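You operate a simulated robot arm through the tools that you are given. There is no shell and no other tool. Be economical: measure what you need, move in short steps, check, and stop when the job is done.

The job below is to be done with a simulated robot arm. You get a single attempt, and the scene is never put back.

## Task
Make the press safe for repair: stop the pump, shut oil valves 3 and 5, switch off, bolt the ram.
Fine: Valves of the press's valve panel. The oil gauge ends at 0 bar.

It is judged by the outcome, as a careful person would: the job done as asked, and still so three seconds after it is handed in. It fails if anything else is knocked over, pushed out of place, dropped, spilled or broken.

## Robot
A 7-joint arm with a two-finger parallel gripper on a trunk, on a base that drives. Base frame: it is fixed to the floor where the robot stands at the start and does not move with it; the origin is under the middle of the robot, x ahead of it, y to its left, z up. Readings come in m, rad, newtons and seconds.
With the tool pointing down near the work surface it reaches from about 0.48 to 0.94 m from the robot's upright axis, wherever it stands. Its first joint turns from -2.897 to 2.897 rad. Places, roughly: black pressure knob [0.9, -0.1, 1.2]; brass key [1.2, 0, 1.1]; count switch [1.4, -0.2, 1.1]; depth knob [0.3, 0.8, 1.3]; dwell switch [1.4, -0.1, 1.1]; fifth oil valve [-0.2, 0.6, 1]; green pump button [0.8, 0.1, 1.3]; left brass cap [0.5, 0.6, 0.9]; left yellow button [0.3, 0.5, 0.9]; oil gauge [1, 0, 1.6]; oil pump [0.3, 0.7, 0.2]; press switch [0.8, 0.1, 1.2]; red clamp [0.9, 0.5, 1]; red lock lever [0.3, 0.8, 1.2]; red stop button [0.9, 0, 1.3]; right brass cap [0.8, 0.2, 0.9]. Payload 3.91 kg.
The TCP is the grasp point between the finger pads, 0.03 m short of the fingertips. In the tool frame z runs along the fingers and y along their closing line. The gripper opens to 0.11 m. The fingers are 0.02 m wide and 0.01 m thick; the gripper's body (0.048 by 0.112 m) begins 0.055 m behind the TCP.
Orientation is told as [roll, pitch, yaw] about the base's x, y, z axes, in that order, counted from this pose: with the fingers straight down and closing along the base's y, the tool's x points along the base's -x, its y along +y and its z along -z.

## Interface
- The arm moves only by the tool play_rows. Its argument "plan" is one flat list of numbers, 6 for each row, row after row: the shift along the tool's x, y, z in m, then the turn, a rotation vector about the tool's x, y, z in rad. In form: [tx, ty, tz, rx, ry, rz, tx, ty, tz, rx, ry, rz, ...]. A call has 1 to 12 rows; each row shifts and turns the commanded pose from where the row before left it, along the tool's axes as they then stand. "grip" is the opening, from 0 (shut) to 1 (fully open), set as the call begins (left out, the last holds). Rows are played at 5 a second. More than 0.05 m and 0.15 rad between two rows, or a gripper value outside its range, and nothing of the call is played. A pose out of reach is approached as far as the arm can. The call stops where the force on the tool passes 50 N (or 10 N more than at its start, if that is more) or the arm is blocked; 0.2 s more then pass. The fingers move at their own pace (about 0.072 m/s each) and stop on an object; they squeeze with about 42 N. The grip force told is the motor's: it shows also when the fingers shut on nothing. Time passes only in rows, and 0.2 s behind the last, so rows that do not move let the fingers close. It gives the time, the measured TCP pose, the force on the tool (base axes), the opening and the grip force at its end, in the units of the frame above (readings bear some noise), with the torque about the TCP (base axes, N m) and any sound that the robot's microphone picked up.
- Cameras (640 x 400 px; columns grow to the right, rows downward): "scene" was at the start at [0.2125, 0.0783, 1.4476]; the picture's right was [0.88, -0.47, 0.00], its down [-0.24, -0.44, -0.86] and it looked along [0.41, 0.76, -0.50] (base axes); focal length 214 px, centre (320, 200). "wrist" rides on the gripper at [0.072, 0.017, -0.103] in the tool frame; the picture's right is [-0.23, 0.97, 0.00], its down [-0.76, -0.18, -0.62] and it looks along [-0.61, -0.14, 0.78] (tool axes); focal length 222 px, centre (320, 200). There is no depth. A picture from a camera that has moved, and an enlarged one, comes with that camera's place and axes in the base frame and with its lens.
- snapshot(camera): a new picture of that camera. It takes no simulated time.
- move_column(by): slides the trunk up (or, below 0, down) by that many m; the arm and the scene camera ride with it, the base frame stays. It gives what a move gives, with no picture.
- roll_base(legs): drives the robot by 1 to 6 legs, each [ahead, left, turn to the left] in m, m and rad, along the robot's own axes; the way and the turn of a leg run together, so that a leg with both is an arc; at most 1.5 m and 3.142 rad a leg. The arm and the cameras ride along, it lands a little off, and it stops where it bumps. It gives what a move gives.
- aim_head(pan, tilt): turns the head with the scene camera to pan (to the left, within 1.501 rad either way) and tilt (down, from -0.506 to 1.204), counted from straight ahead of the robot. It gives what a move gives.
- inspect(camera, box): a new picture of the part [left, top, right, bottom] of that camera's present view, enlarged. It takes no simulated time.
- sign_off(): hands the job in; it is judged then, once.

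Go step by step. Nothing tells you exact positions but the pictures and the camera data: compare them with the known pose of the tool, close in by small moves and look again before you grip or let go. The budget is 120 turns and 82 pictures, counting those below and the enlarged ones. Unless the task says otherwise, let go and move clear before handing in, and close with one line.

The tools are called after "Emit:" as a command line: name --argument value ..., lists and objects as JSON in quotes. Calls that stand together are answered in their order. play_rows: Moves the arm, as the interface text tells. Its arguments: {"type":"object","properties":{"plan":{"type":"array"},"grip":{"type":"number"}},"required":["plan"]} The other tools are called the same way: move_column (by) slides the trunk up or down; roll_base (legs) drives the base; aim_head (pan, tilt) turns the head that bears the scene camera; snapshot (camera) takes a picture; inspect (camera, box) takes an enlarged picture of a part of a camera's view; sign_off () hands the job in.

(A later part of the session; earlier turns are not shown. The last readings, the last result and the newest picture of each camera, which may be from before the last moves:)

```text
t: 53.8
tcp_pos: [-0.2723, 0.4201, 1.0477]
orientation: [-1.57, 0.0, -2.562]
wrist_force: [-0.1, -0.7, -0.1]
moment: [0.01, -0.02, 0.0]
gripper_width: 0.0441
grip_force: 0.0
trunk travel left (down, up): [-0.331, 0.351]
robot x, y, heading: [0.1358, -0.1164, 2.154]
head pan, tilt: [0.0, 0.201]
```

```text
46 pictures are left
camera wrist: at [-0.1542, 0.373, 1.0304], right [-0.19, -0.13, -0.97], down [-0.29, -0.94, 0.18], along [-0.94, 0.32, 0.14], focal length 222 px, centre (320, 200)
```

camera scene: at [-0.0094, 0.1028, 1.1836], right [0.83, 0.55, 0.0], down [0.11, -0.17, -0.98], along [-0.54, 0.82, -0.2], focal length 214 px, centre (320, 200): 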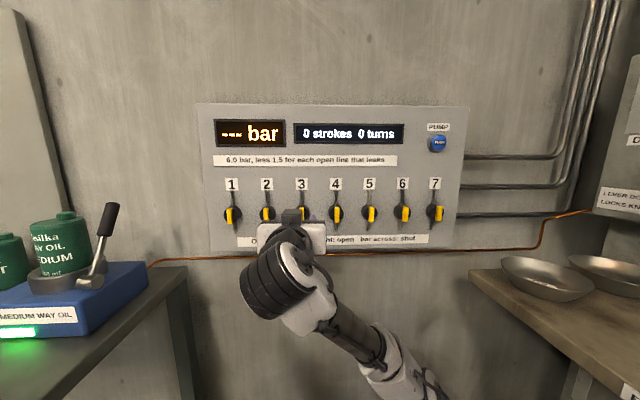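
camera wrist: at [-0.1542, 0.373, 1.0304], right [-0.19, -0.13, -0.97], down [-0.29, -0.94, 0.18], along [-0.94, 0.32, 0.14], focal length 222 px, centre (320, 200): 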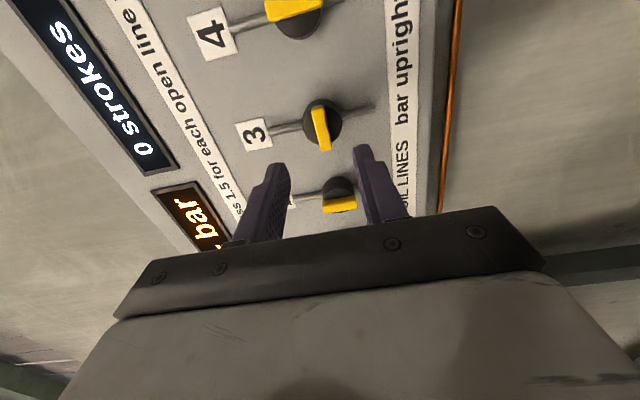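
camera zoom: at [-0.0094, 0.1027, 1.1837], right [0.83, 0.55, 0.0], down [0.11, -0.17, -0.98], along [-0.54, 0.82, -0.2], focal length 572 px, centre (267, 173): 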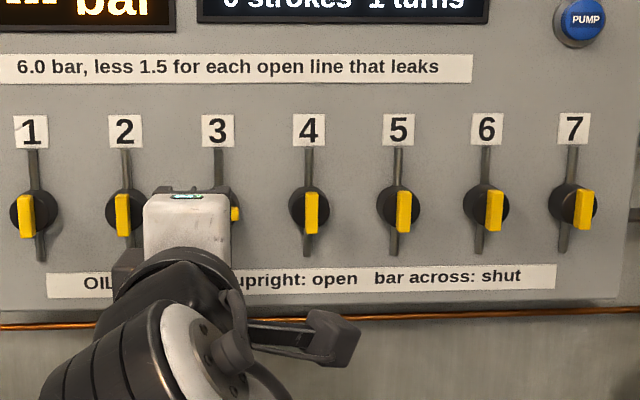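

Valve 3 is shut and the counter shows 1 turn. Now I rotate back and shift 0.17 m right to valve 5.

Emit:
play_rows --plan '[0, 0, -0.01, 0, 0, 0.1428, 0, 0, 0, 0, 0, 0.1428, 0, 0, 0, 0, 0, 0.1428, 0, 0, 0, 0, 0, 0.1428, 0, 0, 0, 0, 0, 0.1428, 0, 0, 0, 0, 0, 0.1428, 0, 0, 0, 0, 0, 0.1428, 0, 0, 0, 0, 0, 0.1428, 0, 0, 0, 0, 0, 0.1428, 0, 0, 0, 0, 0, 0.1428, 0, 0, 0, 0, 0, 0.1428]'

Emit:
play_rows --plan '[0, -0.0425, 0, 0, 0, 0, 0, -0.0425, 0, 0, 0, 0, 0, -0.0425, 0, 0, 0, 0, 0, -0.0425, 0, 0, 0, 0]'

Emit:
snapshot --camera "wrist"

```text
t: 56.2
tcp_pos: [-0.2638, 0.4106, 1.047]
orientation: [1.141, -1.569, 1.011]
wrist_force: [-0.3, -0.8, -0.2]
moment: [0.0, -0.03, -0.01]
gripper_width: 0.044
grip_force: 0.1
trunk travel left (down, up): [-0.331, 0.351]
robot x, y, heading: [0.1362, -0.112, 2.159]
head pan, tilt: [0.0, 0.201]
```

```text
t: 57.2
tcp_pos: [-0.1227, 0.5059, 1.0486]
orientation: [-1.098, -1.569, -3.032]
wrist_force: [0.1, -0.1, 0.5]
moment: [0.01, 0.02, -0.06]
gripper_width: 0.0437
grip_force: 0.1
trunk travel left (down, up): [-0.331, 0.351]
robot x, y, heading: [0.1395, -0.1158, 2.155]
head pan, tilt: [0.0, 0.201]
```

```text
45 pictures are left
camera wrist: at [-0.0803, 0.4108, 0.9766], right [-0.81, -0.53, 0.23], down [0.49, -0.42, 0.76], along [-0.31, 0.73, 0.61], focal length 222 px, centre (320, 200)
```

wrist: 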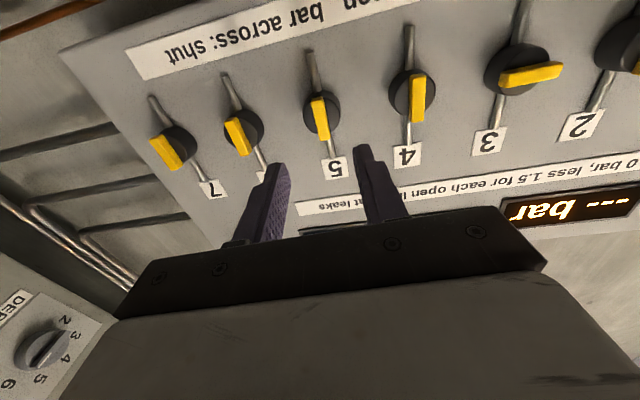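

Valve 5 is centred. I advance 0.068 m, to the depth that worked on valve 3, then close.

Emit:
play_rows --plan '[0, 0, 0.03, 0, 0, 0, 0, 0, 0.028, 0, 0, 0, 0, 0, 0.01, 0, 0, 0, 0, 0, 0, 0, 0, 0]'

Emit:
play_rows --plan '[0, 0, 0, 0, 0, 0, 0, 0, 0, 0, 0, 0, 0, 0, 0, 0, 0, 0, 0, 0, 0, 0, 0, 0]' --grip 0

Emit:
snapshot --camera "wrist"

```text
t: 58.2
tcp_pos: [-0.1604, 0.5646, 1.0462]
orientation: [-0.473, -1.568, 2.624]
wrist_force: [0.3, -0.2, 0.3]
moment: [0.05, 0.01, -0.01]
gripper_width: 0.0438
grip_force: 0.0
trunk travel left (down, up): [-0.331, 0.351]
robot x, y, heading: [0.1352, -0.1164, 2.155]
head pan, tilt: [0.0, 0.201]
```

```text
t: 59.2
tcp_pos: [-0.159, 0.563, 1.0479]
orientation: [1.201, -1.568, 0.95]
wrist_force: [3.6, -0.4, 0.1]
moment: [0.01, 0.02, -0.05]
gripper_width: 0.0
grip_force: 37.4
trunk travel left (down, up): [-0.331, 0.351]
robot x, y, heading: [0.136, -0.1185, 2.156]
head pan, tilt: [0.0, 0.201]
```

```text
44 pictures are left
camera wrist: at [-0.1155, 0.4679, 0.9742], right [-0.82, -0.53, 0.23], down [0.49, -0.42, 0.76], along [-0.31, 0.73, 0.61], focal length 222 px, centre (320, 200)
```

wrist: 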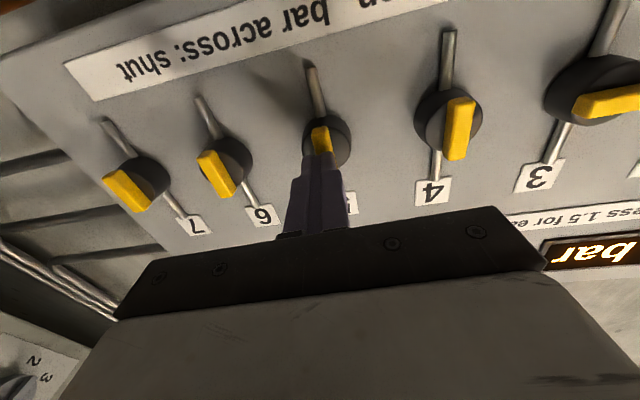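

The fingers closed just short of the bar. I open, go 5 mm further and close again.

Emit:
play_rows --plan '[0, 0, -0.006, 0, 0, 0, 0, 0, 0, 0, 0, 0, 0, 0, 0.006, 0, 0, 0, 0, 0, 0.005, 0, 0, 0]' --grip 0.4

Emit:
play_rows --plan '[0, 0, 0, 0, 0, 0, 0, 0, 0, 0, 0, 0, 0, 0, 0, 0, 0, 0, 0, 0, 0, 0, 0, 0]' --grip 0

```text
t: 60.2
tcp_pos: [-0.1619, 0.5653, 1.0479]
orientation: [-0.131, -1.569, 2.284]
wrist_force: [-0.2, -0.2, 0.2]
moment: [-0.02, -0.01, -0.01]
gripper_width: 0.044
grip_force: 0.0
trunk travel left (down, up): [-0.331, 0.351]
robot x, y, heading: [0.134, -0.1196, 2.155]
head pan, tilt: [0.0, 0.201]
```

```text
t: 61.2
tcp_pos: [-0.163, 0.5646, 1.0471]
orientation: [-1.174, -1.569, -2.955]
wrist_force: [-7.6, -9.1, -3.4]
moment: [-0.07, 0.01, 0.48]
gripper_width: 0.0112
grip_force: 44.7
trunk travel left (down, up): [-0.331, 0.351]
robot x, y, heading: [0.1333, -0.1155, 2.152]
head pan, tilt: [0.0, 0.201]
```

Gripped at 11 mm. I turn the bar counterclockwise a quarter turn.

Emit:
play_rows --plan '[0, 0, 0, 0, 0, -0.1428, 0, 0, 0, 0, 0, -0.1428, 0, 0, 0, 0, 0, -0.1428]'

```text
t: 62.0
tcp_pos: [-0.1649, 0.5641, 1.0479]
orientation: [-1.57, -1.137, -2.559]
wrist_force: [-6.4, -27.6, -14.8]
moment: [0.36, 0.4, 1.17]
gripper_width: 0.011
grip_force: 44.7
trunk travel left (down, up): [-0.331, 0.351]
robot x, y, heading: [0.1372, -0.1178, 2.155]
head pan, tilt: [0.0, 0.201]
```

Emit:
play_rows --plan '[-0.0008, 0.0018, -0.001, 0, 0, -0.1428, 0, 0, 0, 0, 0, -0.1428, 0, 0, 0, 0, 0, -0.1428, 0, 0, 0, 0, 0, -0.1428]'

Emit:
play_rows --plan '[0, 0, 0, 0, 0, -0.1428, 0, 0, 0, 0, 0, -0.1428, 0, 0, 0, 0, 0, -0.1428, 0, 0, 0, 0, 0, -0.1428]'

Emit:
snapshot --camera "wrist"

```text
t: 63.0
tcp_pos: [-0.1646, 0.5633, 1.0465]
orientation: [-1.564, -0.567, -2.559]
wrist_force: [-9.6, -21.3, -20.9]
moment: [-0.22, 0.01, 1.29]
gripper_width: 0.0109
grip_force: 45.2
trunk travel left (down, up): [-0.331, 0.351]
robot x, y, heading: [0.1354, -0.1148, 2.154]
head pan, tilt: [0.0, 0.201]
```

```text
t: 64.0
tcp_pos: [-0.1649, 0.5631, 1.0439]
orientation: [-1.565, 0.003, -2.556]
wrist_force: [-7.8, -26.5, -30.0]
moment: [-0.81, -0.33, -0.09]
gripper_width: 0.0107
grip_force: 44.8
trunk travel left (down, up): [-0.331, 0.351]
robot x, y, heading: [0.1316, -0.1151, 2.157]
head pan, tilt: [0.0, 0.201]
```

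```text
43 pictures are left
camera wrist: at [-0.0481, 0.5174, 1.0291], right [-0.18, -0.13, -0.97], down [-0.29, -0.94, 0.18], along [-0.94, 0.32, 0.13], focal length 222 px, centre (320, 200)
```

wrist: 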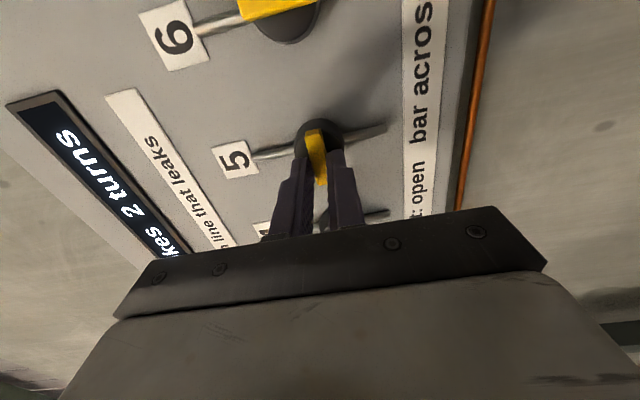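

The counter reads 2 turns. I release, back away, rotate the tool back and verify the panel.

Emit:
play_rows --plan '[0, 0, 0, 0, 0, 0, 0, 0, 0, 0, 0, 0, 0, 0, -0.04, 0, 0, 0, 0, 0, -0.04, 0, 0, 0, 0, 0, -0.03, 0, 0, 0]' --grip 0.4

Emit:
play_rows --plan '[0, 0, 0, 0, 0, 0.1428, 0, 0, 0, 0, 0, 0.1428, 0, 0, 0, 0, 0, 0.1428, 0, 0, 0, 0, 0, 0.1428, 0, 0, 0, 0, 0, 0.1428, 0, 0, 0, 0, 0, 0.1428, 0, 0, 0, 0, 0, 0.1428, 0, 0, 0, 0, 0, 0.1428, 0, 0, 0, 0, 0, 0.1428, 0, 0, 0, 0, 0, 0.1428, 0, 0, 0, 0, 0, 0.1428]' --grip 0

Emit:
snapshot --camera "wrist"

Emit:
inspect --camera "scene" --box '[200, 90, 480, 260]'

```text
t: 65.2
tcp_pos: [-0.1018, 0.4685, 1.0477]
orientation: [-1.569, 0.0, -2.56]
wrist_force: [-0.2, 0.6, -0.1]
moment: [-0.02, 0.02, -0.01]
gripper_width: 0.0439
grip_force: 0.1
trunk travel left (down, up): [-0.331, 0.351]
robot x, y, heading: [0.1371, -0.1183, 2.155]
head pan, tilt: [0.0, 0.201]
```

```text
t: 67.6
tcp_pos: [-0.1043, 0.4721, 1.0476]
orientation: [1.279, -1.567, 0.874]
wrist_force: [-1.0, -0.1, -0.8]
moment: [-0.01, 0.01, 0.02]
gripper_width: 0.0
grip_force: 37.7
trunk travel left (down, up): [-0.331, 0.351]
robot x, y, heading: [0.1386, -0.1159, 2.153]
head pan, tilt: [0.0, 0.201]
```

```text
42 pictures are left
camera wrist: at [-0.0605, 0.3763, 0.9758], right [-0.81, -0.53, 0.23], down [0.49, -0.42, 0.76], along [-0.31, 0.73, 0.61], focal length 222 px, centre (320, 200)
```

wrist: 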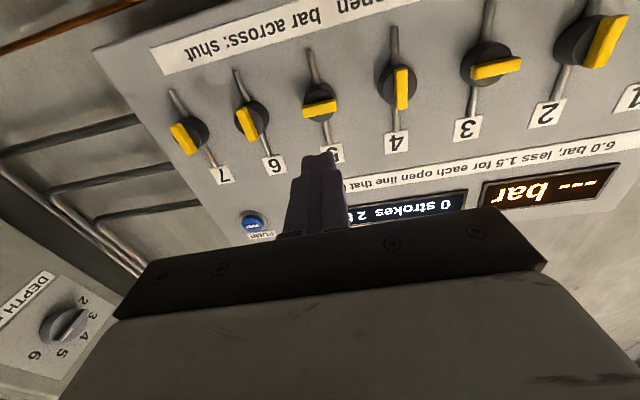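

```text
2.29 times, centred on (340, 175) of scene
camera zoom: at [-0.0094, 0.1027, 1.1837], right [0.83, 0.55, 0.0], down [0.11, -0.17, -0.98], along [-0.54, 0.82, -0.2], focal length 490 px, centre (274, 257)
```

zoom: 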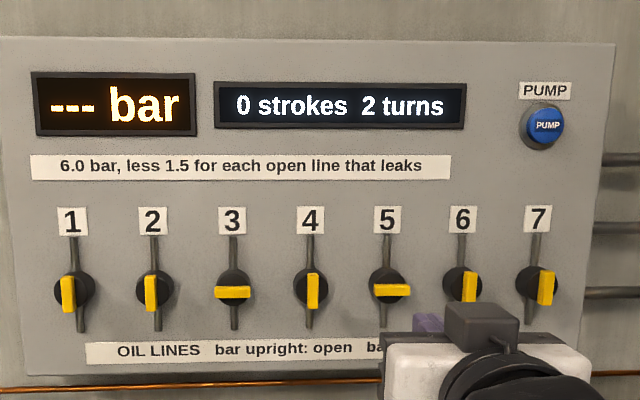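

Valves 3 and 5 are across, and all the others remain upright. Next is the press switch: I raise the trunk, drive back and turn to the console.

Emit:
move_column --by 0.1

Emit:
roll_base --legs '[[-0.3, 0, 0], [0, 0.2, 0], [0, 0, -1.55]]'

Emit:
snapshot --camera "scene"

Emit:
snapshot --camera "wrist"

```text
t: 68.9
tcp_pos: [-0.103, 0.4716, 1.148]
orientation: [-0.193, -1.569, 2.346]
wrist_force: [-0.5, 0.1, -0.3]
moment: [-0.02, -0.01, 0.02]
gripper_width: 0.0
grip_force: 37.8
trunk travel left (down, up): [-0.431, 0.251]
robot x, y, heading: [0.1328, -0.1157, 2.158]
head pan, tilt: [0.0, 0.201]
```

```text
t: 76.6
tcp_pos: [0.7268, -0.2357, 1.1487]
orientation: [-0.284, -1.571, 0.857]
wrist_force: [-1.3, 0.6, -0.5]
moment: [0.0, 0.02, -0.01]
gripper_width: 0.0
grip_force: 37.7
trunk travel left (down, up): [-0.431, 0.251]
robot x, y, heading: [0.1394, -0.4695, 0.578]
head pan, tilt: [0.0, 0.201]
```

```text
40 pictures are left
camera scene: at [0.3586, -0.3282, 1.2837], right [0.54, -0.84, 0.0], down [-0.17, -0.11, -0.98], along [0.82, 0.53, -0.2], focal length 214 px, centre (320, 200)
```

scene: 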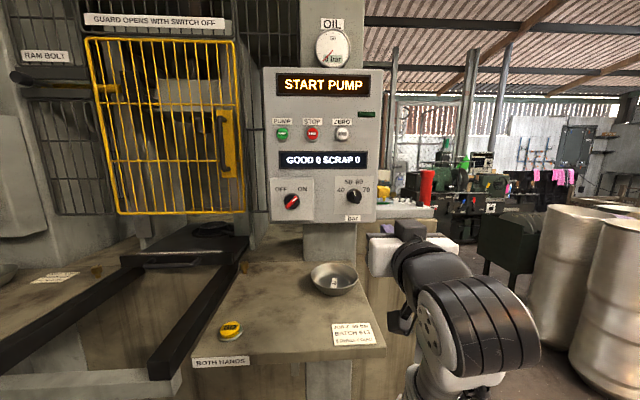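

```text
39 pictures are left
camera wrist: at [0.6314, -0.2772, 1.0757], right [-0.53, 0.82, 0.23], down [-0.43, -0.49, 0.76], along [0.73, 0.31, 0.61], focal length 222 px, centre (320, 200)
```

wrist: 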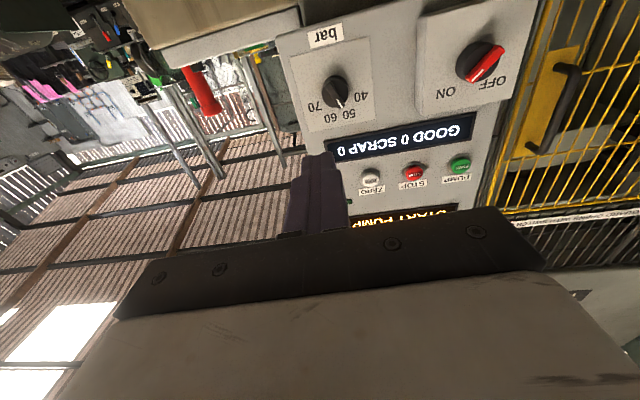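

Gauge now reads 0 bar, and the console is square to the robot. The switch is 0.22 m ahead, 0.204 m left and 0.012 m above the TCP; I'll inspect its shape.

Emit:
inspect --camera "scene" --box '[265, 170, 325, 230]'

Emit:
inspect --camera "wrist" --box '[420, 10, 540, 110]'

```text
6.67 times, centred on (295, 200) of scene
camera zoom: at [0.3586, -0.3282, 1.2837], right [0.54, -0.84, 0.0], down [-0.17, -0.11, -0.98], along [0.82, 0.53, -0.2], focal length 1430 px, centre (487, 200)
```

zoom: 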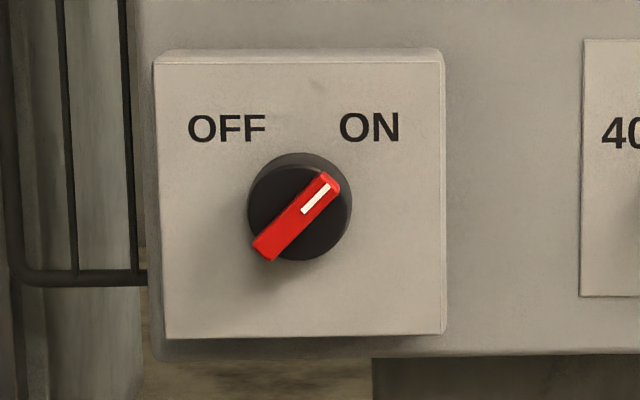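

```text
4.00 times, centred on (480, 60) of wrist
camera zoom: at [0.6314, -0.2772, 1.0757], right [-0.53, 0.82, 0.23], down [-0.43, -0.49, 0.76], along [0.73, 0.31, 0.61], focal length 888 px, centre (-320, 760)
```

zoom: 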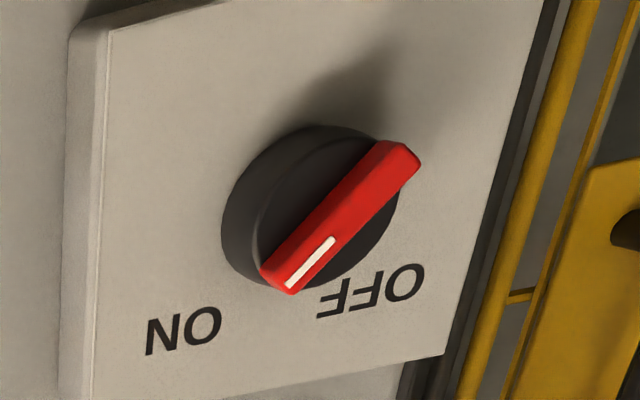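

The red bar is tilted about 43° clockwise toward ON. I move the base 8 cm ahead, shift the tool left and up, and pre-rotate it by 0.75 rad with the fingers part open.

Emit:
play_rows --plan '[-0.0135, 0.04, 0, 0, 0, 0, 0, 0.04, 0, 0, 0, 0, 0, 0.04, 0, 0, 0, 0, 0, 0.04, 0, 0, 0, 0, 0, 0.04, 0, 0, 0, 0, 0, 0, 0, 0, 0, 0.15, 0, 0, 0, 0, 0, 0.15, 0, 0, 0, 0, 0, 0.15, 0, 0, 0, 0, 0, 0.15, 0, 0, 0, 0, 0, 0.15]' --grip 0.5

Emit:
roll_base --legs '[[0.08, 0, 0]]'

Emit:
snapshot --camera "wrist"

Emit:
snapshot --camera "scene"

```text
t: 78.8
tcp_pos: [0.6194, -0.0686, 1.1608]
orientation: [1.568, -0.818, -0.996]
wrist_force: [-0.3, 0.2, -0.6]
moment: [0.02, 0.02, 0.03]
gripper_width: 0.0549
grip_force: 0.1
trunk travel left (down, up): [-0.431, 0.251]
robot x, y, heading: [0.1388, -0.4693, 0.575]
head pan, tilt: [0.0, 0.201]
```

```text
t: 79.8
tcp_pos: [0.6856, -0.0243, 1.1606]
orientation: [1.571, -0.822, -0.998]
wrist_force: [0.1, -0.1, -0.5]
moment: [-0.01, -0.02, 0.01]
gripper_width: 0.0551
grip_force: 0.0
trunk travel left (down, up): [-0.431, 0.251]
robot x, y, heading: [0.2026, -0.4287, 0.579]
head pan, tilt: [0.0, 0.201]
```

```text
36 pictures are left
camera wrist: at [0.5652, -0.0284, 1.1193], right [-0.3, 0.47, 0.83], down [-0.17, -0.88, 0.44], along [0.94, -0.01, 0.35], focal length 222 px, centre (320, 200)
```

wrist: 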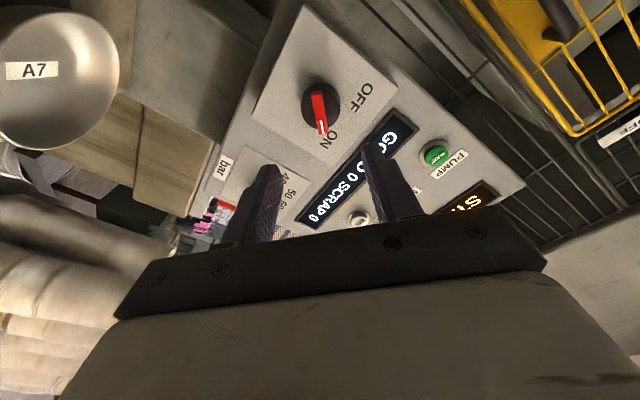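

```text
35 pictures are left
camera scene: at [0.425, -0.2848, 1.2835], right [0.54, -0.84, 0.0], down [-0.17, -0.11, -0.98], along [0.82, 0.53, -0.2], focal length 214 px, centre (320, 200)
```

scene: 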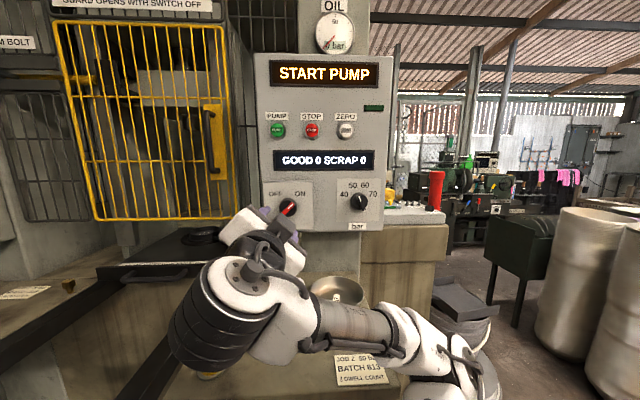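

Tool and bar line up well. I advance 0.085 m and look again.

Emit:
play_rows --plan '[0, 0, 0.03, 0, 0, 0, 0, 0, 0.03, 0, 0, 0, 0, 0, 0.02, 0, 0, 0]'

Emit:
snapshot --camera "wrist"

```text
t: 80.8
tcp_pos: [0.772, -0.0573, 1.1962]
orientation: [1.677, -0.822, -1.196]
wrist_force: [0.6, -0.6, -0.1]
moment: [0.0, 0.02, 0.04]
gripper_width: 0.0549
grip_force: 0.1
trunk travel left (down, up): [-0.431, 0.251]
robot x, y, heading: [0.2029, -0.4289, 0.492]
head pan, tilt: [0.0, 0.201]
stopped in row 3: the arm was blocked; the commanded pose is now the measured one
```

```text
34 pictures are left
camera wrist: at [0.655, -0.0463, 1.1464], right [-0.3, 0.48, 0.83], down [-0.3, -0.87, 0.39], along [0.9, -0.13, 0.41], focal length 222 px, centre (320, 200)
```

wrist: 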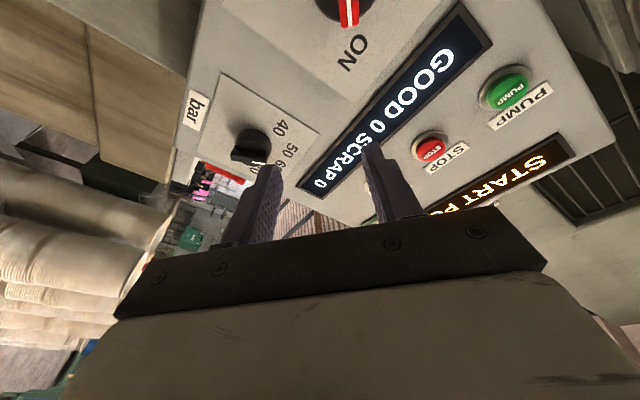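

The arm was blocked and the robot's heading shifted from 0.58 to 0.49. I'll look at what was touched before moving again.

Emit:
snapshot --camera "scene"

Emit:
aim_head --pan 0 --tilt 0.9

Emit:
snapshot --camera "scene"

```text
33 pictures are left
camera scene: at [0.4252, -0.3166, 1.2866], right [0.48, -0.88, 0.0], down [-0.17, -0.08, -0.98], along [0.86, 0.47, -0.19], focal length 214 px, centre (320, 200)
```

scene: 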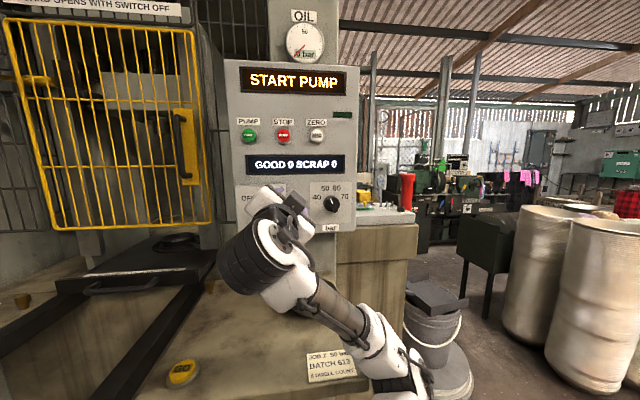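

```text
t: 81.9
tcp_pos: [0.7727, -0.0586, 1.1946]
orientation: [1.675, -0.823, -1.195]
wrist_force: [0.0, -0.1, -0.1]
moment: [0.0, 0.02, -0.01]
gripper_width: 0.0549
grip_force: 0.0
trunk travel left (down, up): [-0.431, 0.251]
robot x, y, heading: [0.2053, -0.4282, 0.494]
head pan, tilt: [0.0, 0.901]
```

```text
32 pictures are left
camera scene: at [0.4103, -0.3241, 1.2257], right [0.48, -0.88, -0.01], down [-0.68, -0.37, -0.63], along [0.55, 0.31, -0.77], focal length 214 px, centre (320, 200)
```

scene: 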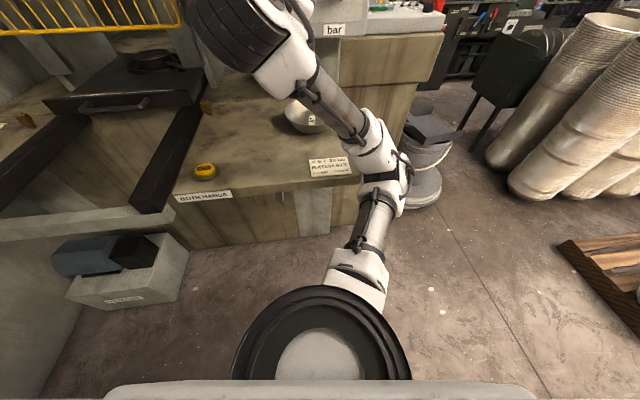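

The low elbow or forearm seems to have touched the table's front edge. I raise the trunk to relieve it, then back off.

Emit:
move_column --by 0.06

Emit:
roll_base --legs '[[-0.2, 0, 0], [0, 0, 0.086]]'

Emit:
snapshot --camera "scene"

```text
t: 82.9
tcp_pos: [0.779, -0.0348, 1.2391]
orientation: [1.632, -0.83, -1.14]
wrist_force: [0.1, -0.2, -0.2]
moment: [0.01, -0.02, 0.03]
gripper_width: 0.0549
grip_force: 0.0
trunk travel left (down, up): [-0.491, 0.191]
robot x, y, heading: [0.2042, -0.4256, 0.507]
head pan, tilt: [0.0, 0.901]
```

```text
t: 85.0
tcp_pos: [0.5628, -0.0896, 1.2393]
orientation: [1.635, -0.829, -1.061]
wrist_force: [0.7, 0.4, 0.5]
moment: [0.03, -0.01, -0.02]
gripper_width: 0.0549
grip_force: 0.0
trunk travel left (down, up): [-0.491, 0.191]
robot x, y, heading: [0.0223, -0.5314, 0.588]
head pan, tilt: [0.0, 0.901]
```

```text
31 pictures are left
camera scene: at [0.2273, -0.3931, 1.2821], right [0.56, -0.83, 0.0], down [-0.65, -0.44, -0.62], along [0.52, 0.34, -0.78], focal length 214 px, centre (320, 200)
```

scene: 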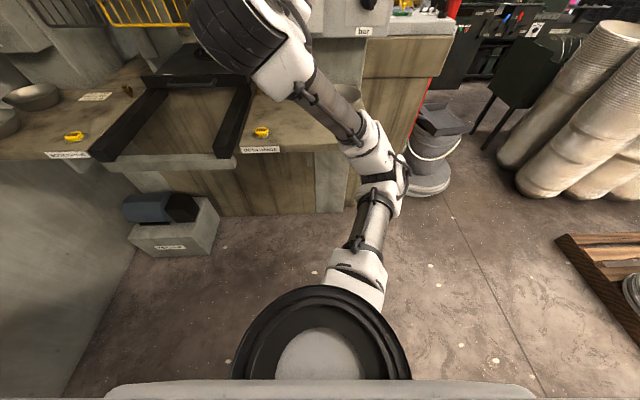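

Nothing looks displaced. I'll keep the base farther back, raise the trunk, and reach with a longer arm so the elbow stays in front of the table. First I correct the tilt and test this in free space.

Emit:
move_column --by 0.06

Emit:
play_rows --plan '[0, 0, 0.0, 0.013, 0.046, 0, 0, 0, 0.04, 0, 0, 0, 0, 0, 0.04, 0, 0, 0, 0, 0, 0.04, 0, 0, 0, 0.0295, -0.027, 0, 0, 0, 0, 0.0295, -0.027, 0, 0, 0, 0, 0.0295, -0.027, 0, 0, 0, 0]'

Emit:
snapshot --camera "scene"

```text
t: 86.0
tcp_pos: [0.5643, -0.0902, 1.2981]
orientation: [1.634, -0.83, -1.059]
wrist_force: [0.1, 0.4, 0.2]
moment: [0.0, 0.0, -0.01]
gripper_width: 0.0553
grip_force: 0.1
trunk travel left (down, up): [-0.551, 0.131]
robot x, y, heading: [0.0256, -0.5282, 0.588]
head pan, tilt: [0.0, 0.901]
```

```text
t: 87.6
tcp_pos: [0.6639, -0.025, 1.1804]
orientation: [1.571, -0.83, -0.991]
wrist_force: [-0.1, 0.5, 0.1]
moment: [-0.02, -0.01, -0.01]
gripper_width: 0.0548
grip_force: 0.2
trunk travel left (down, up): [-0.551, 0.131]
robot x, y, heading: [0.0254, -0.5333, 0.59]
head pan, tilt: [0.0, 0.901]
```

```text
30 pictures are left
camera scene: at [0.2275, -0.3931, 1.3421], right [0.56, -0.83, 0.0], down [-0.65, -0.44, -0.62], along [0.52, 0.34, -0.78], focal length 214 px, centre (320, 200)
```

scene: 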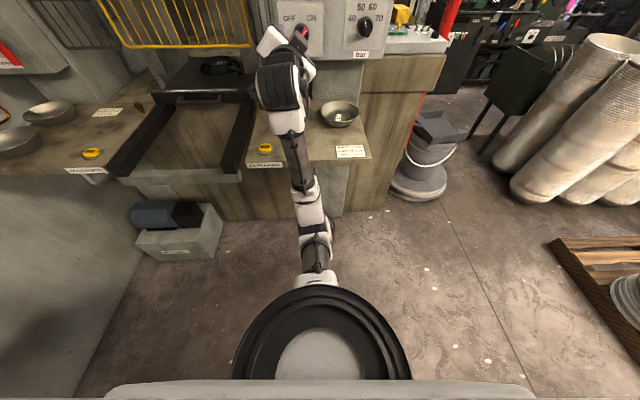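

Much better: the arm extends freely and the elbow stays clear of the table. I align with the wrist camera.

Emit:
play_rows --plan '[0.0155, -0.0137, 0.0, 0, 0, 0, 0, 0, 0.02, 0, 0, 0, 0, 0, 0, 0, 0, 0]'

Emit:
snapshot --camera "wrist"

```text
t: 88.4
tcp_pos: [0.6816, -0.0136, 1.1599]
orientation: [1.573, -0.83, -0.992]
wrist_force: [0.1, -0.7, 0.0]
moment: [0.0, 0.03, -0.01]
gripper_width: 0.0551
grip_force: 0.0
trunk travel left (down, up): [-0.551, 0.131]
robot x, y, heading: [0.024, -0.5292, 0.597]
head pan, tilt: [0.0, 0.901]
```

```text
29 pictures are left
camera wrist: at [0.5622, -0.0184, 1.1167], right [-0.31, 0.47, 0.82], down [-0.17, -0.88, 0.44], along [0.94, 0.0, 0.35], focal length 222 px, centre (320, 200)
```

wrist: 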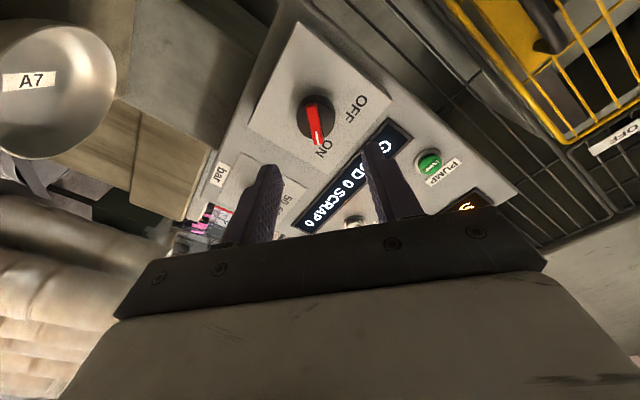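

Emit:
play_rows --plan '[-0.003, -0.006, 0.0, 0, 0, 0, 0, 0, 0.035, 0, 0, 0, 0, 0, 0.03, 0, 0, 0]'

Emit:
snapshot --camera "wrist"

```text
t: 89.2
tcp_pos: [0.7374, 0.0161, 1.1573]
orientation: [1.571, -0.832, -0.99]
wrist_force: [-0.1, 1.1, 0.0]
moment: [-0.02, 0.01, 0.02]
gripper_width: 0.0551
grip_force: 0.1
trunk travel left (down, up): [-0.551, 0.131]
robot x, y, heading: [0.0218, -0.5292, 0.589]
head pan, tilt: [0.0, 0.901]
```

```text
28 pictures are left
camera wrist: at [0.6178, 0.0103, 1.1146], right [-0.31, 0.47, 0.82], down [-0.17, -0.88, 0.44], along [0.94, 0.0, 0.35], focal length 222 px, centre (320, 200)
```

wrist: 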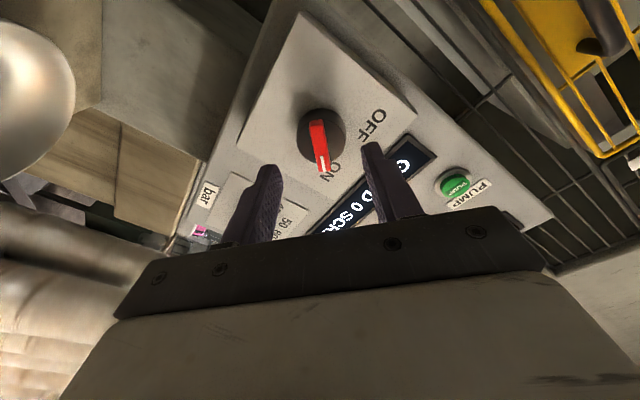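

Emit:
play_rows --plan '[-0.002, 0, 0.018, 0, 0, 0, 0, 0, 0.012, 0, 0, 0, 0, 0, 0.005, 0, 0, 0]'

Emit:
play_rows --plan '[0, 0, 0, 0, 0, 0, 0, 0, 0, 0, 0, 0, 0, 0, 0, 0, 0, 0, 0, 0, 0, 0, 0, 0]' --grip 0

Emit:
snapshot --camera "wrist"

```text
t: 90.0
tcp_pos: [0.7659, 0.0343, 1.1589]
orientation: [1.57, -0.83, -0.991]
wrist_force: [0.6, 0.1, 0.7]
moment: [0.0, -0.04, 0.01]
gripper_width: 0.0551
grip_force: 0.0
trunk travel left (down, up): [-0.551, 0.131]
robot x, y, heading: [0.024, -0.5295, 0.589]
head pan, tilt: [0.0, 0.901]
```

```text
t: 91.0
tcp_pos: [0.7666, 0.0325, 1.1582]
orientation: [1.57, -0.831, -0.992]
wrist_force: [-2.0, -6.2, -6.3]
moment: [0.12, -0.06, -0.04]
gripper_width: 0.0109
grip_force: 44.8
trunk travel left (down, up): [-0.551, 0.131]
robot x, y, heading: [0.0248, -0.5228, 0.592]
head pan, tilt: [0.0, 0.901]
```

```text
27 pictures are left
camera wrist: at [0.6471, 0.0281, 1.1153], right [-0.31, 0.47, 0.83], down [-0.17, -0.88, 0.44], along [0.94, 0.0, 0.35], focal length 222 px, centre (320, 200)
```

wrist: 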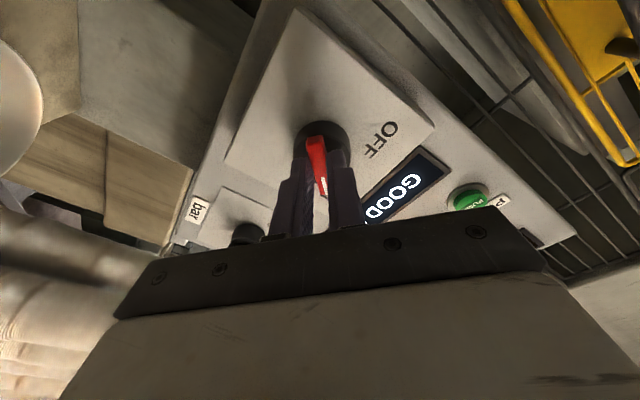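

The switch bar is gripped. I turn it counterclockwise toward OFF.

Emit:
play_rows --plan '[0, 0, 0, 0, 0, -0.1428, 0, 0, 0, 0, 0, -0.1428, 0, 0, 0, 0, 0, -0.1428, 0, 0, 0, 0, 0, -0.1428, 0, 0, 0, 0, 0, -0.1428, 0, 0, 0, 0, 0, -0.1428]'

Emit:
play_rows --plan '[0, 0, 0, 0, 0, -0.1428, 0, 0, 0, 0, 0, -0.1428, 0, 0, 0, 0, 0, -0.1428, 0, 0, 0, 0, 0, -0.1428]'

Emit:
snapshot --camera "wrist"

```text
t: 92.4
tcp_pos: [0.7694, 0.033, 1.1581]
orientation: [-1.569, -1.456, 2.144]
wrist_force: [-11.4, -29.4, -19.9]
moment: [0.13, -0.1, -0.1]
gripper_width: 0.0111
grip_force: 45.0
trunk travel left (down, up): [-0.551, 0.131]
robot x, y, heading: [0.0209, -0.5287, 0.586]
head pan, tilt: [0.0, 0.901]
```

```text
t: 93.4
tcp_pos: [0.7699, 0.0323, 1.1594]
orientation: [-1.572, -0.885, 2.15]
wrist_force: [12.8, -18.6, -4.4]
moment: [0.26, -0.35, 0.29]
gripper_width: 0.0113
grip_force: 45.2
trunk travel left (down, up): [-0.551, 0.131]
robot x, y, heading: [0.0281, -0.5298, 0.587]
head pan, tilt: [0.0, 0.901]
```

```text
26 pictures are left
camera wrist: at [0.7025, -0.0517, 1.0919], right [-0.49, 0.75, -0.44], down [-0.71, -0.05, 0.7], along [0.5, 0.66, 0.56], focal length 222 px, centre (320, 200)
```

wrist: 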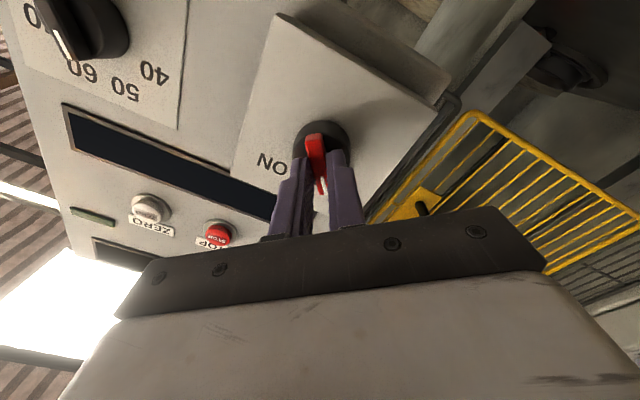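

The displays went dark, so power is off. I turn a touch more to seat the switch, then release and back away.

Emit:
play_rows --plan '[0, 0, 0, 0, 0, -0.1, 0, 0, 0, 0, 0, 0]'

Emit:
play_rows --plan '[0, 0, 0, 0, 0, 0, 0, 0, 0, 0, 0, 0, 0, 0, -0.04, 0, 0, 0, 0, 0, -0.04, 0, 0, 0, 0, 0, -0.04, 0, 0, 0, 0, 0, -0.04, 0, 0, 0, 0, 0, -0.04, 0, 0, 0]' --grip 0.5

Emit:
aim_head --pan 0.2 --tilt 0.1

Emit:
snapshot --camera "scene"

```text
t: 94.0
tcp_pos: [0.7714, 0.031, 1.1596]
orientation: [-1.571, -0.785, 2.148]
wrist_force: [8.5, -23.6, -2.6]
moment: [0.16, -0.17, 0.13]
gripper_width: 0.0111
grip_force: 45.1
trunk travel left (down, up): [-0.551, 0.131]
robot x, y, heading: [0.023, -0.5298, 0.59]
head pan, tilt: [0.0, 0.901]
```

```text
t: 95.6
tcp_pos: [0.6025, -0.0743, 1.1563]
orientation: [-1.571, -0.784, 2.151]
wrist_force: [0.6, -0.1, -0.8]
moment: [-0.01, 0.01, 0.02]
gripper_width: 0.055
grip_force: 0.0
trunk travel left (down, up): [-0.551, 0.131]
robot x, y, heading: [0.0243, -0.528, 0.585]
head pan, tilt: [0.0, 0.901]
```

```text
t: 96.7
tcp_pos: [0.6033, -0.0739, 1.158]
orientation: [-1.571, -0.784, 2.151]
wrist_force: [-0.1, 0.0, -0.7]
moment: [-0.01, 0.0, -0.01]
gripper_width: 0.0549
grip_force: 0.0
trunk travel left (down, up): [-0.551, 0.131]
robot x, y, heading: [0.0257, -0.527, 0.589]
head pan, tilt: [0.201, 0.099]
```

```text
25 pictures are left
camera scene: at [0.2294, -0.3698, 1.413], right [0.71, -0.7, 0.0], down [-0.07, -0.07, -0.99], along [0.7, 0.71, -0.1], focal length 214 px, centre (320, 200)
```

scene: 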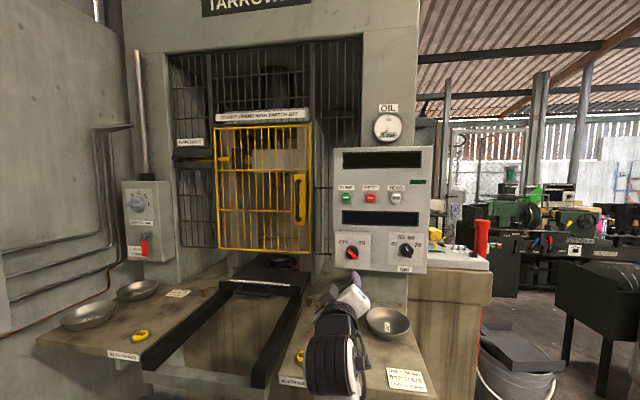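

Emit:
inspect --camera "scene" --box '[320, 95, 450, 280]'

Emit:
inspect --camera "scene" --box '[160, 100, 330, 260]'

```text
2.16 times, centred on (385, 188) of scene
camera zoom: at [0.2294, -0.3698, 1.413], right [0.71, -0.7, 0.0], down [-0.07, -0.07, -0.99], along [0.7, 0.71, -0.1], focal length 464 px, centre (180, 227)
```

zoom: 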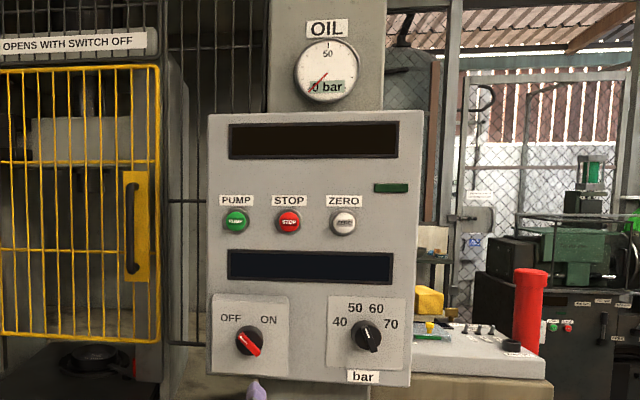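

```text
2.50 times, centred on (245, 180) of scene
camera zoom: at [0.2294, -0.3698, 1.413], right [0.71, -0.7, 0.0], down [-0.07, -0.07, -0.99], along [0.7, 0.71, -0.1], focal length 536 px, centre (508, 250)
```

zoom: 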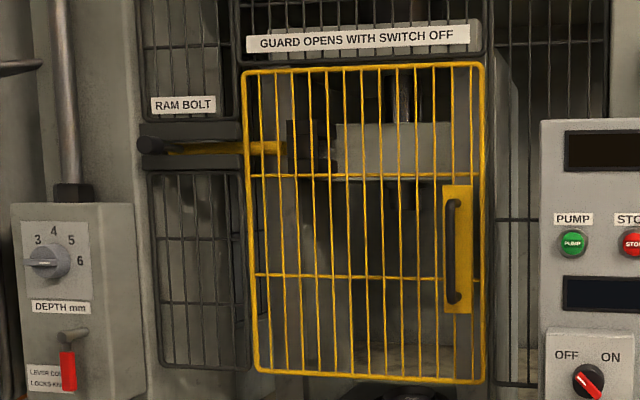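

Switch is OFF and the gauge shows 0 bar. Last is the ram bolt: its dark handle sticks out toward the front near (0.45, 0.75, 1.50) and slides right. I raise the trunk, straighten and retract the tool, then move over.

Emit:
move_column --by 0.13

Emit:
play_rows --plan '[0, 0, 0, 0, 0, 0.1308, 0, 0, 0, 0, 0, 0.1308, 0, 0, 0, 0, 0, 0.1308, 0, 0, 0, 0, 0, 0.1308, 0, 0, 0, 0, 0, 0.1308, 0, 0, 0, 0, 0, 0.1308, -0.036, 0, -0.025, 0, 0, 0, -0.036, 0, -0.025, 0, 0, 0, -0.036, 0, -0.025, 0, 0, 0, -0.036, 0, -0.025, 0, 0, 0, -0.036, 0, -0.025, 0, 0, 0, -0.03, 0, -0.025, 0, 0, 0]'

Emit:
roll_base --legs '[[0.02, 0.45, 0], [0.22, 0, 0]]'

Emit:
snapshot --camera "scene"

Emit:
snapshot --camera "wrist"

```text
t: 98.3
tcp_pos: [0.6024, -0.074, 1.2865]
orientation: [-1.572, -0.784, 2.15]
wrist_force: [0.0, -0.7, 1.0]
moment: [-0.05, 0.01, 0.0]
gripper_width: 0.055
grip_force: 0.0
trunk travel left (down, up): [-0.681, 0.001]
robot x, y, heading: [0.0243, -0.5315, 0.588]
head pan, tilt: [0.201, 0.099]
```

```text
t: 100.9
tcp_pos: [0.4737, -0.1575, 1.4974]
orientation: [-1.69, -1.567, 2.268]
wrist_force: [0.5, -0.7, 0.5]
moment: [-0.03, 0.01, 0.0]
gripper_width: 0.0553
grip_force: 0.0
trunk travel left (down, up): [-0.681, 0.001]
robot x, y, heading: [0.0209, -0.5268, 0.589]
head pan, tilt: [0.201, 0.099]
```

```text
t: 104.1
tcp_pos: [0.2929, 0.1459, 1.4978]
orientation: [-1.864, -1.566, 2.448]
wrist_force: [0.0, 0.3, 0.2]
moment: [0.02, 0.02, 0.03]
gripper_width: 0.0551
grip_force: 0.1
trunk travel left (down, up): [-0.681, 0.001]
robot x, y, heading: [-0.1596, -0.2257, 0.591]
head pan, tilt: [0.201, 0.099]
stopped in leg 1: the robot was blocked; the commanded pose is now the measured one
```

```text
22 pictures are left
camera scene: at [0.0486, -0.069, 1.543], right [0.71, -0.7, 0.0], down [-0.07, -0.07, -1.0], along [0.7, 0.71, -0.1], focal length 214 px, centre (320, 200)
```

scene: 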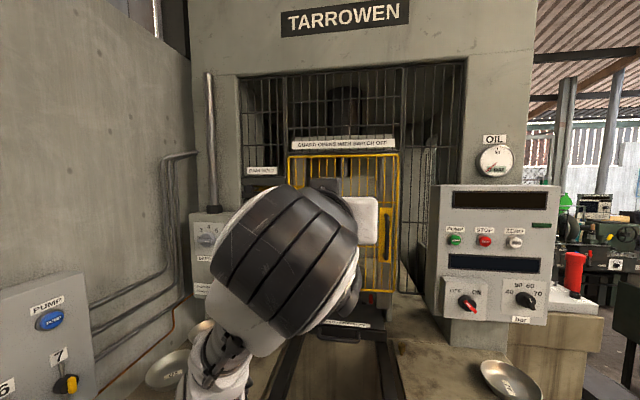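

```text
21 pictures are left
camera wrist: at [0.1976, 0.1025, 1.4246], right [-0.54, 0.81, 0.22], down [-0.42, -0.49, 0.76], along [0.73, 0.31, 0.61], focal length 222 px, centre (320, 200)
```

wrist: 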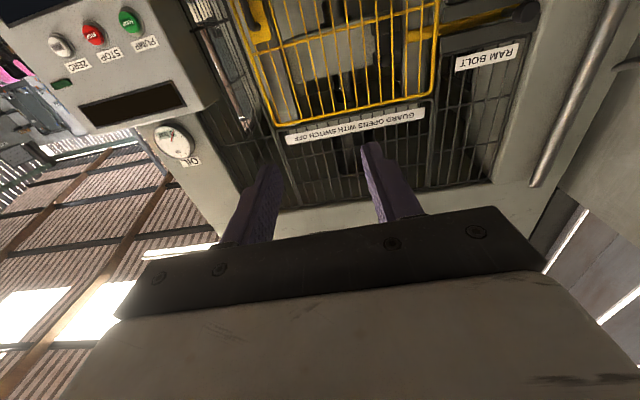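

The base bumped something on its left, likely the side table. I ease off, go forward along a clear path, and check the side table.

Emit:
roll_base --legs '[[0, -0.04, 0], [0.25, 0, 0]]'

Emit:
aim_head --pan 1.5 --tilt 0.5

Emit:
snapshot --camera "scene"

```text
t: 106.5
tcp_pos: [0.5173, 0.2466, 1.4978]
orientation: [-1.658, -1.567, 2.238]
wrist_force: [-0.1, 1.4, 0.1]
moment: [-0.01, -0.03, 0.0]
gripper_width: 0.0552
grip_force: 0.0
trunk travel left (down, up): [-0.681, 0.001]
robot x, y, heading: [0.0669, -0.1236, 0.588]
head pan, tilt: [0.201, 0.099]
```

```text
t: 107.9
tcp_pos: [0.517, 0.2465, 1.4969]
orientation: [-1.863, -1.568, 2.442]
wrist_force: [0.2, 0.9, 0.1]
moment: [0.0, 0.03, -0.03]
gripper_width: 0.0549
grip_force: 0.1
trunk travel left (down, up): [-0.681, 0.001]
robot x, y, heading: [0.0658, -0.1272, 0.583]
head pan, tilt: [1.499, 0.499]
```

```text
20 pictures are left
camera scene: at [0.1621, 0.0471, 1.506], right [0.87, 0.49, 0.0], down [0.24, -0.42, -0.88], along [-0.43, 0.76, -0.48], focal length 214 px, centre (320, 200)
```

scene: 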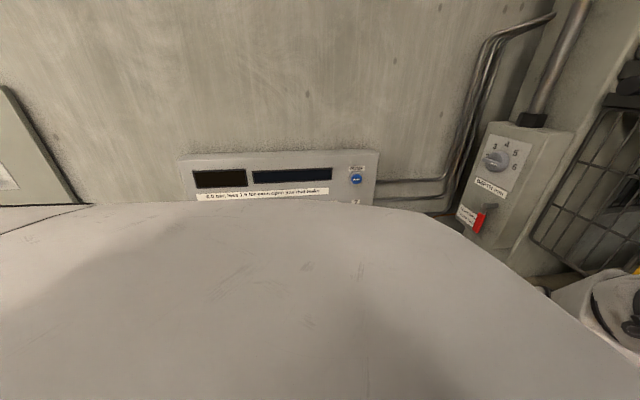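

Emit:
roll_base --legs '[[0, 0.15, 0]]'

Emit:
aim_head --pan 0.4 --tilt 0.0

Emit:
snapshot --camera "scene"

```text
t: 109.7
tcp_pos: [0.4343, 0.3713, 1.497]
orientation: [-1.843, -1.568, 2.422]
wrist_force: [0.5, -0.7, -0.2]
moment: [0.03, 0.02, 0.0]
gripper_width: 0.055
grip_force: 0.0
trunk travel left (down, up): [-0.681, 0.001]
robot x, y, heading: [-0.0125, -0.0052, 0.59]
head pan, tilt: [1.499, 0.499]
```

```text
t: 111.0
tcp_pos: [0.4345, 0.3704, 1.4971]
orientation: [-1.88, -1.567, 2.461]
wrist_force: [1.2, 0.6, 0.5]
moment: [0.04, 0.02, -0.05]
gripper_width: 0.055
grip_force: 0.1
trunk travel left (down, up): [-0.681, 0.001]
robot x, y, heading: [-0.0146, -0.0022, 0.584]
head pan, tilt: [0.4, 0.0]
```

```text
19 pictures are left
camera scene: at [0.1745, 0.1663, 1.5521], right [0.83, -0.55, 0.0], down [0.0, 0.0, -1.0], along [0.55, 0.83, 0.0], focal length 214 px, centre (320, 200)
```

scene: 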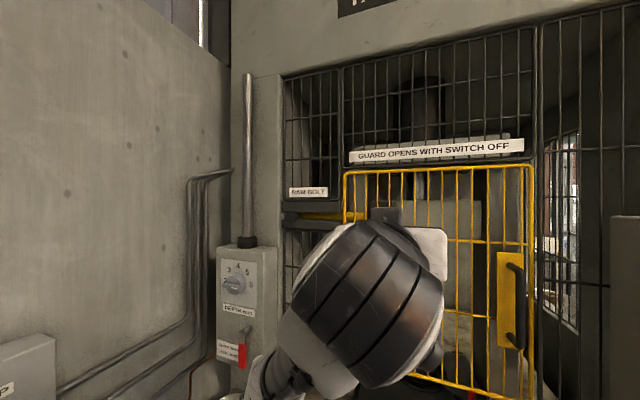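

Emit:
inspect --camera "scene" --box '[270, 170, 380, 240]'

Emit:
snapshot --camera "wrist"

```text
5.71 times, centred on (325, 205) of scene
camera zoom: at [0.1745, 0.1663, 1.5521], right [0.83, -0.55, 0.0], down [0.0, 0.0, -1.0], along [0.55, 0.83, 0.0], focal length 1226 px, centre (291, 171)
```

zoom: 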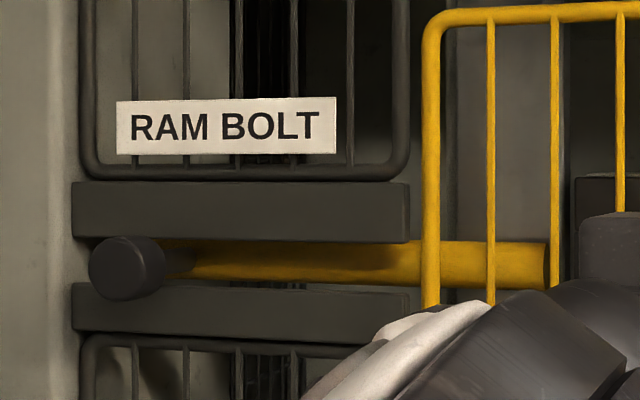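

```text
17 pictures are left
camera wrist: at [0.3395, 0.3273, 1.4247], right [-0.53, 0.82, 0.22], down [-0.43, -0.49, 0.76], along [0.73, 0.31, 0.61], focal length 222 px, centre (320, 200)
```

wrist: 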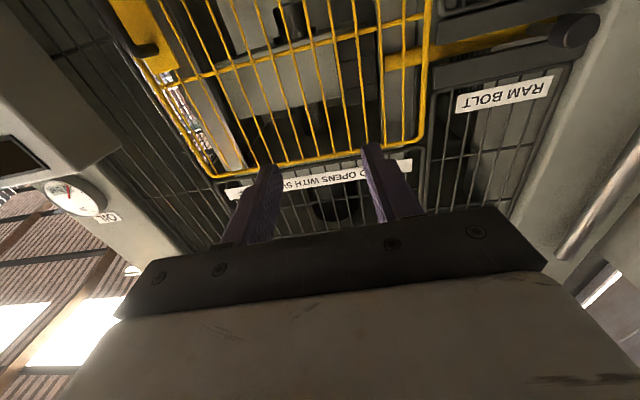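

The handle's front face is at (0.452, 0.742, 1.501): 0.30 m left and 0.22 m ahead of the TCP. I move left first and check.

Emit:
play_rows --plan '[0, 0.043, 0, 0, 0, 0, 0, 0.043, 0, 0, 0, 0, 0, 0.043, 0, 0, 0, 0, 0, 0.043, 0, 0, 0, 0, 0, 0.043, 0, 0, 0, 0, 0, 0.043, 0, 0, 0, 0, -0.004, 0.043, 0, 0, 0, 0, 0, 0, 0.04, 0, 0, 0, 0, 0, 0.04, 0, 0, 0, 0, 0, 0.03, 0, 0, 0]' --grip 0.75

Emit:
snapshot --camera "wrist"

Emit:
snapshot --camera "scene"

```text
t: 113.2
tcp_pos: [0.3633, 0.6815, 1.5002]
orientation: [-1.801, -1.567, 2.377]
wrist_force: [0.2, -0.3, 1.2]
moment: [-0.01, 0.0, 0.01]
gripper_width: 0.0823
grip_force: 0.0
trunk travel left (down, up): [-0.681, 0.001]
robot x, y, heading: [-0.0162, 0.0022, 0.586]
head pan, tilt: [0.4, 0.0]
```

```text
16 pictures are left
camera wrist: at [0.2685, 0.6383, 1.4272], right [-0.53, 0.82, 0.22], down [-0.43, -0.49, 0.76], along [0.73, 0.31, 0.61], focal length 222 px, centre (320, 200)
```

wrist: 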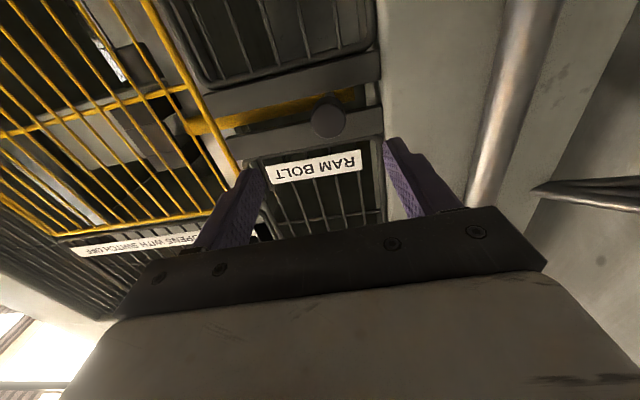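

```text
15 pictures are left
camera scene: at [0.1751, 0.1664, 1.552], right [0.83, -0.55, 0.0], down [0.0, 0.0, -1.0], along [0.55, 0.83, 0.0], focal length 214 px, centre (320, 200)
```

scene: 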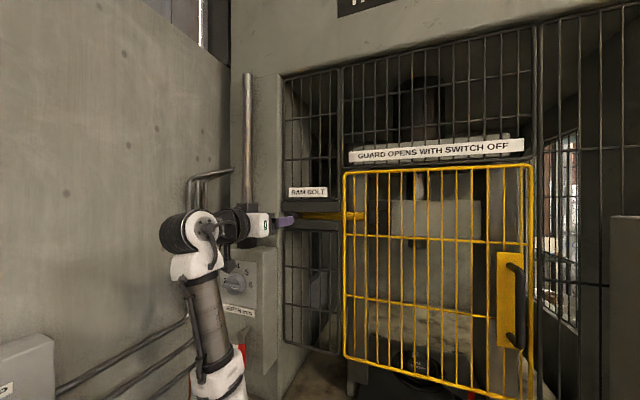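

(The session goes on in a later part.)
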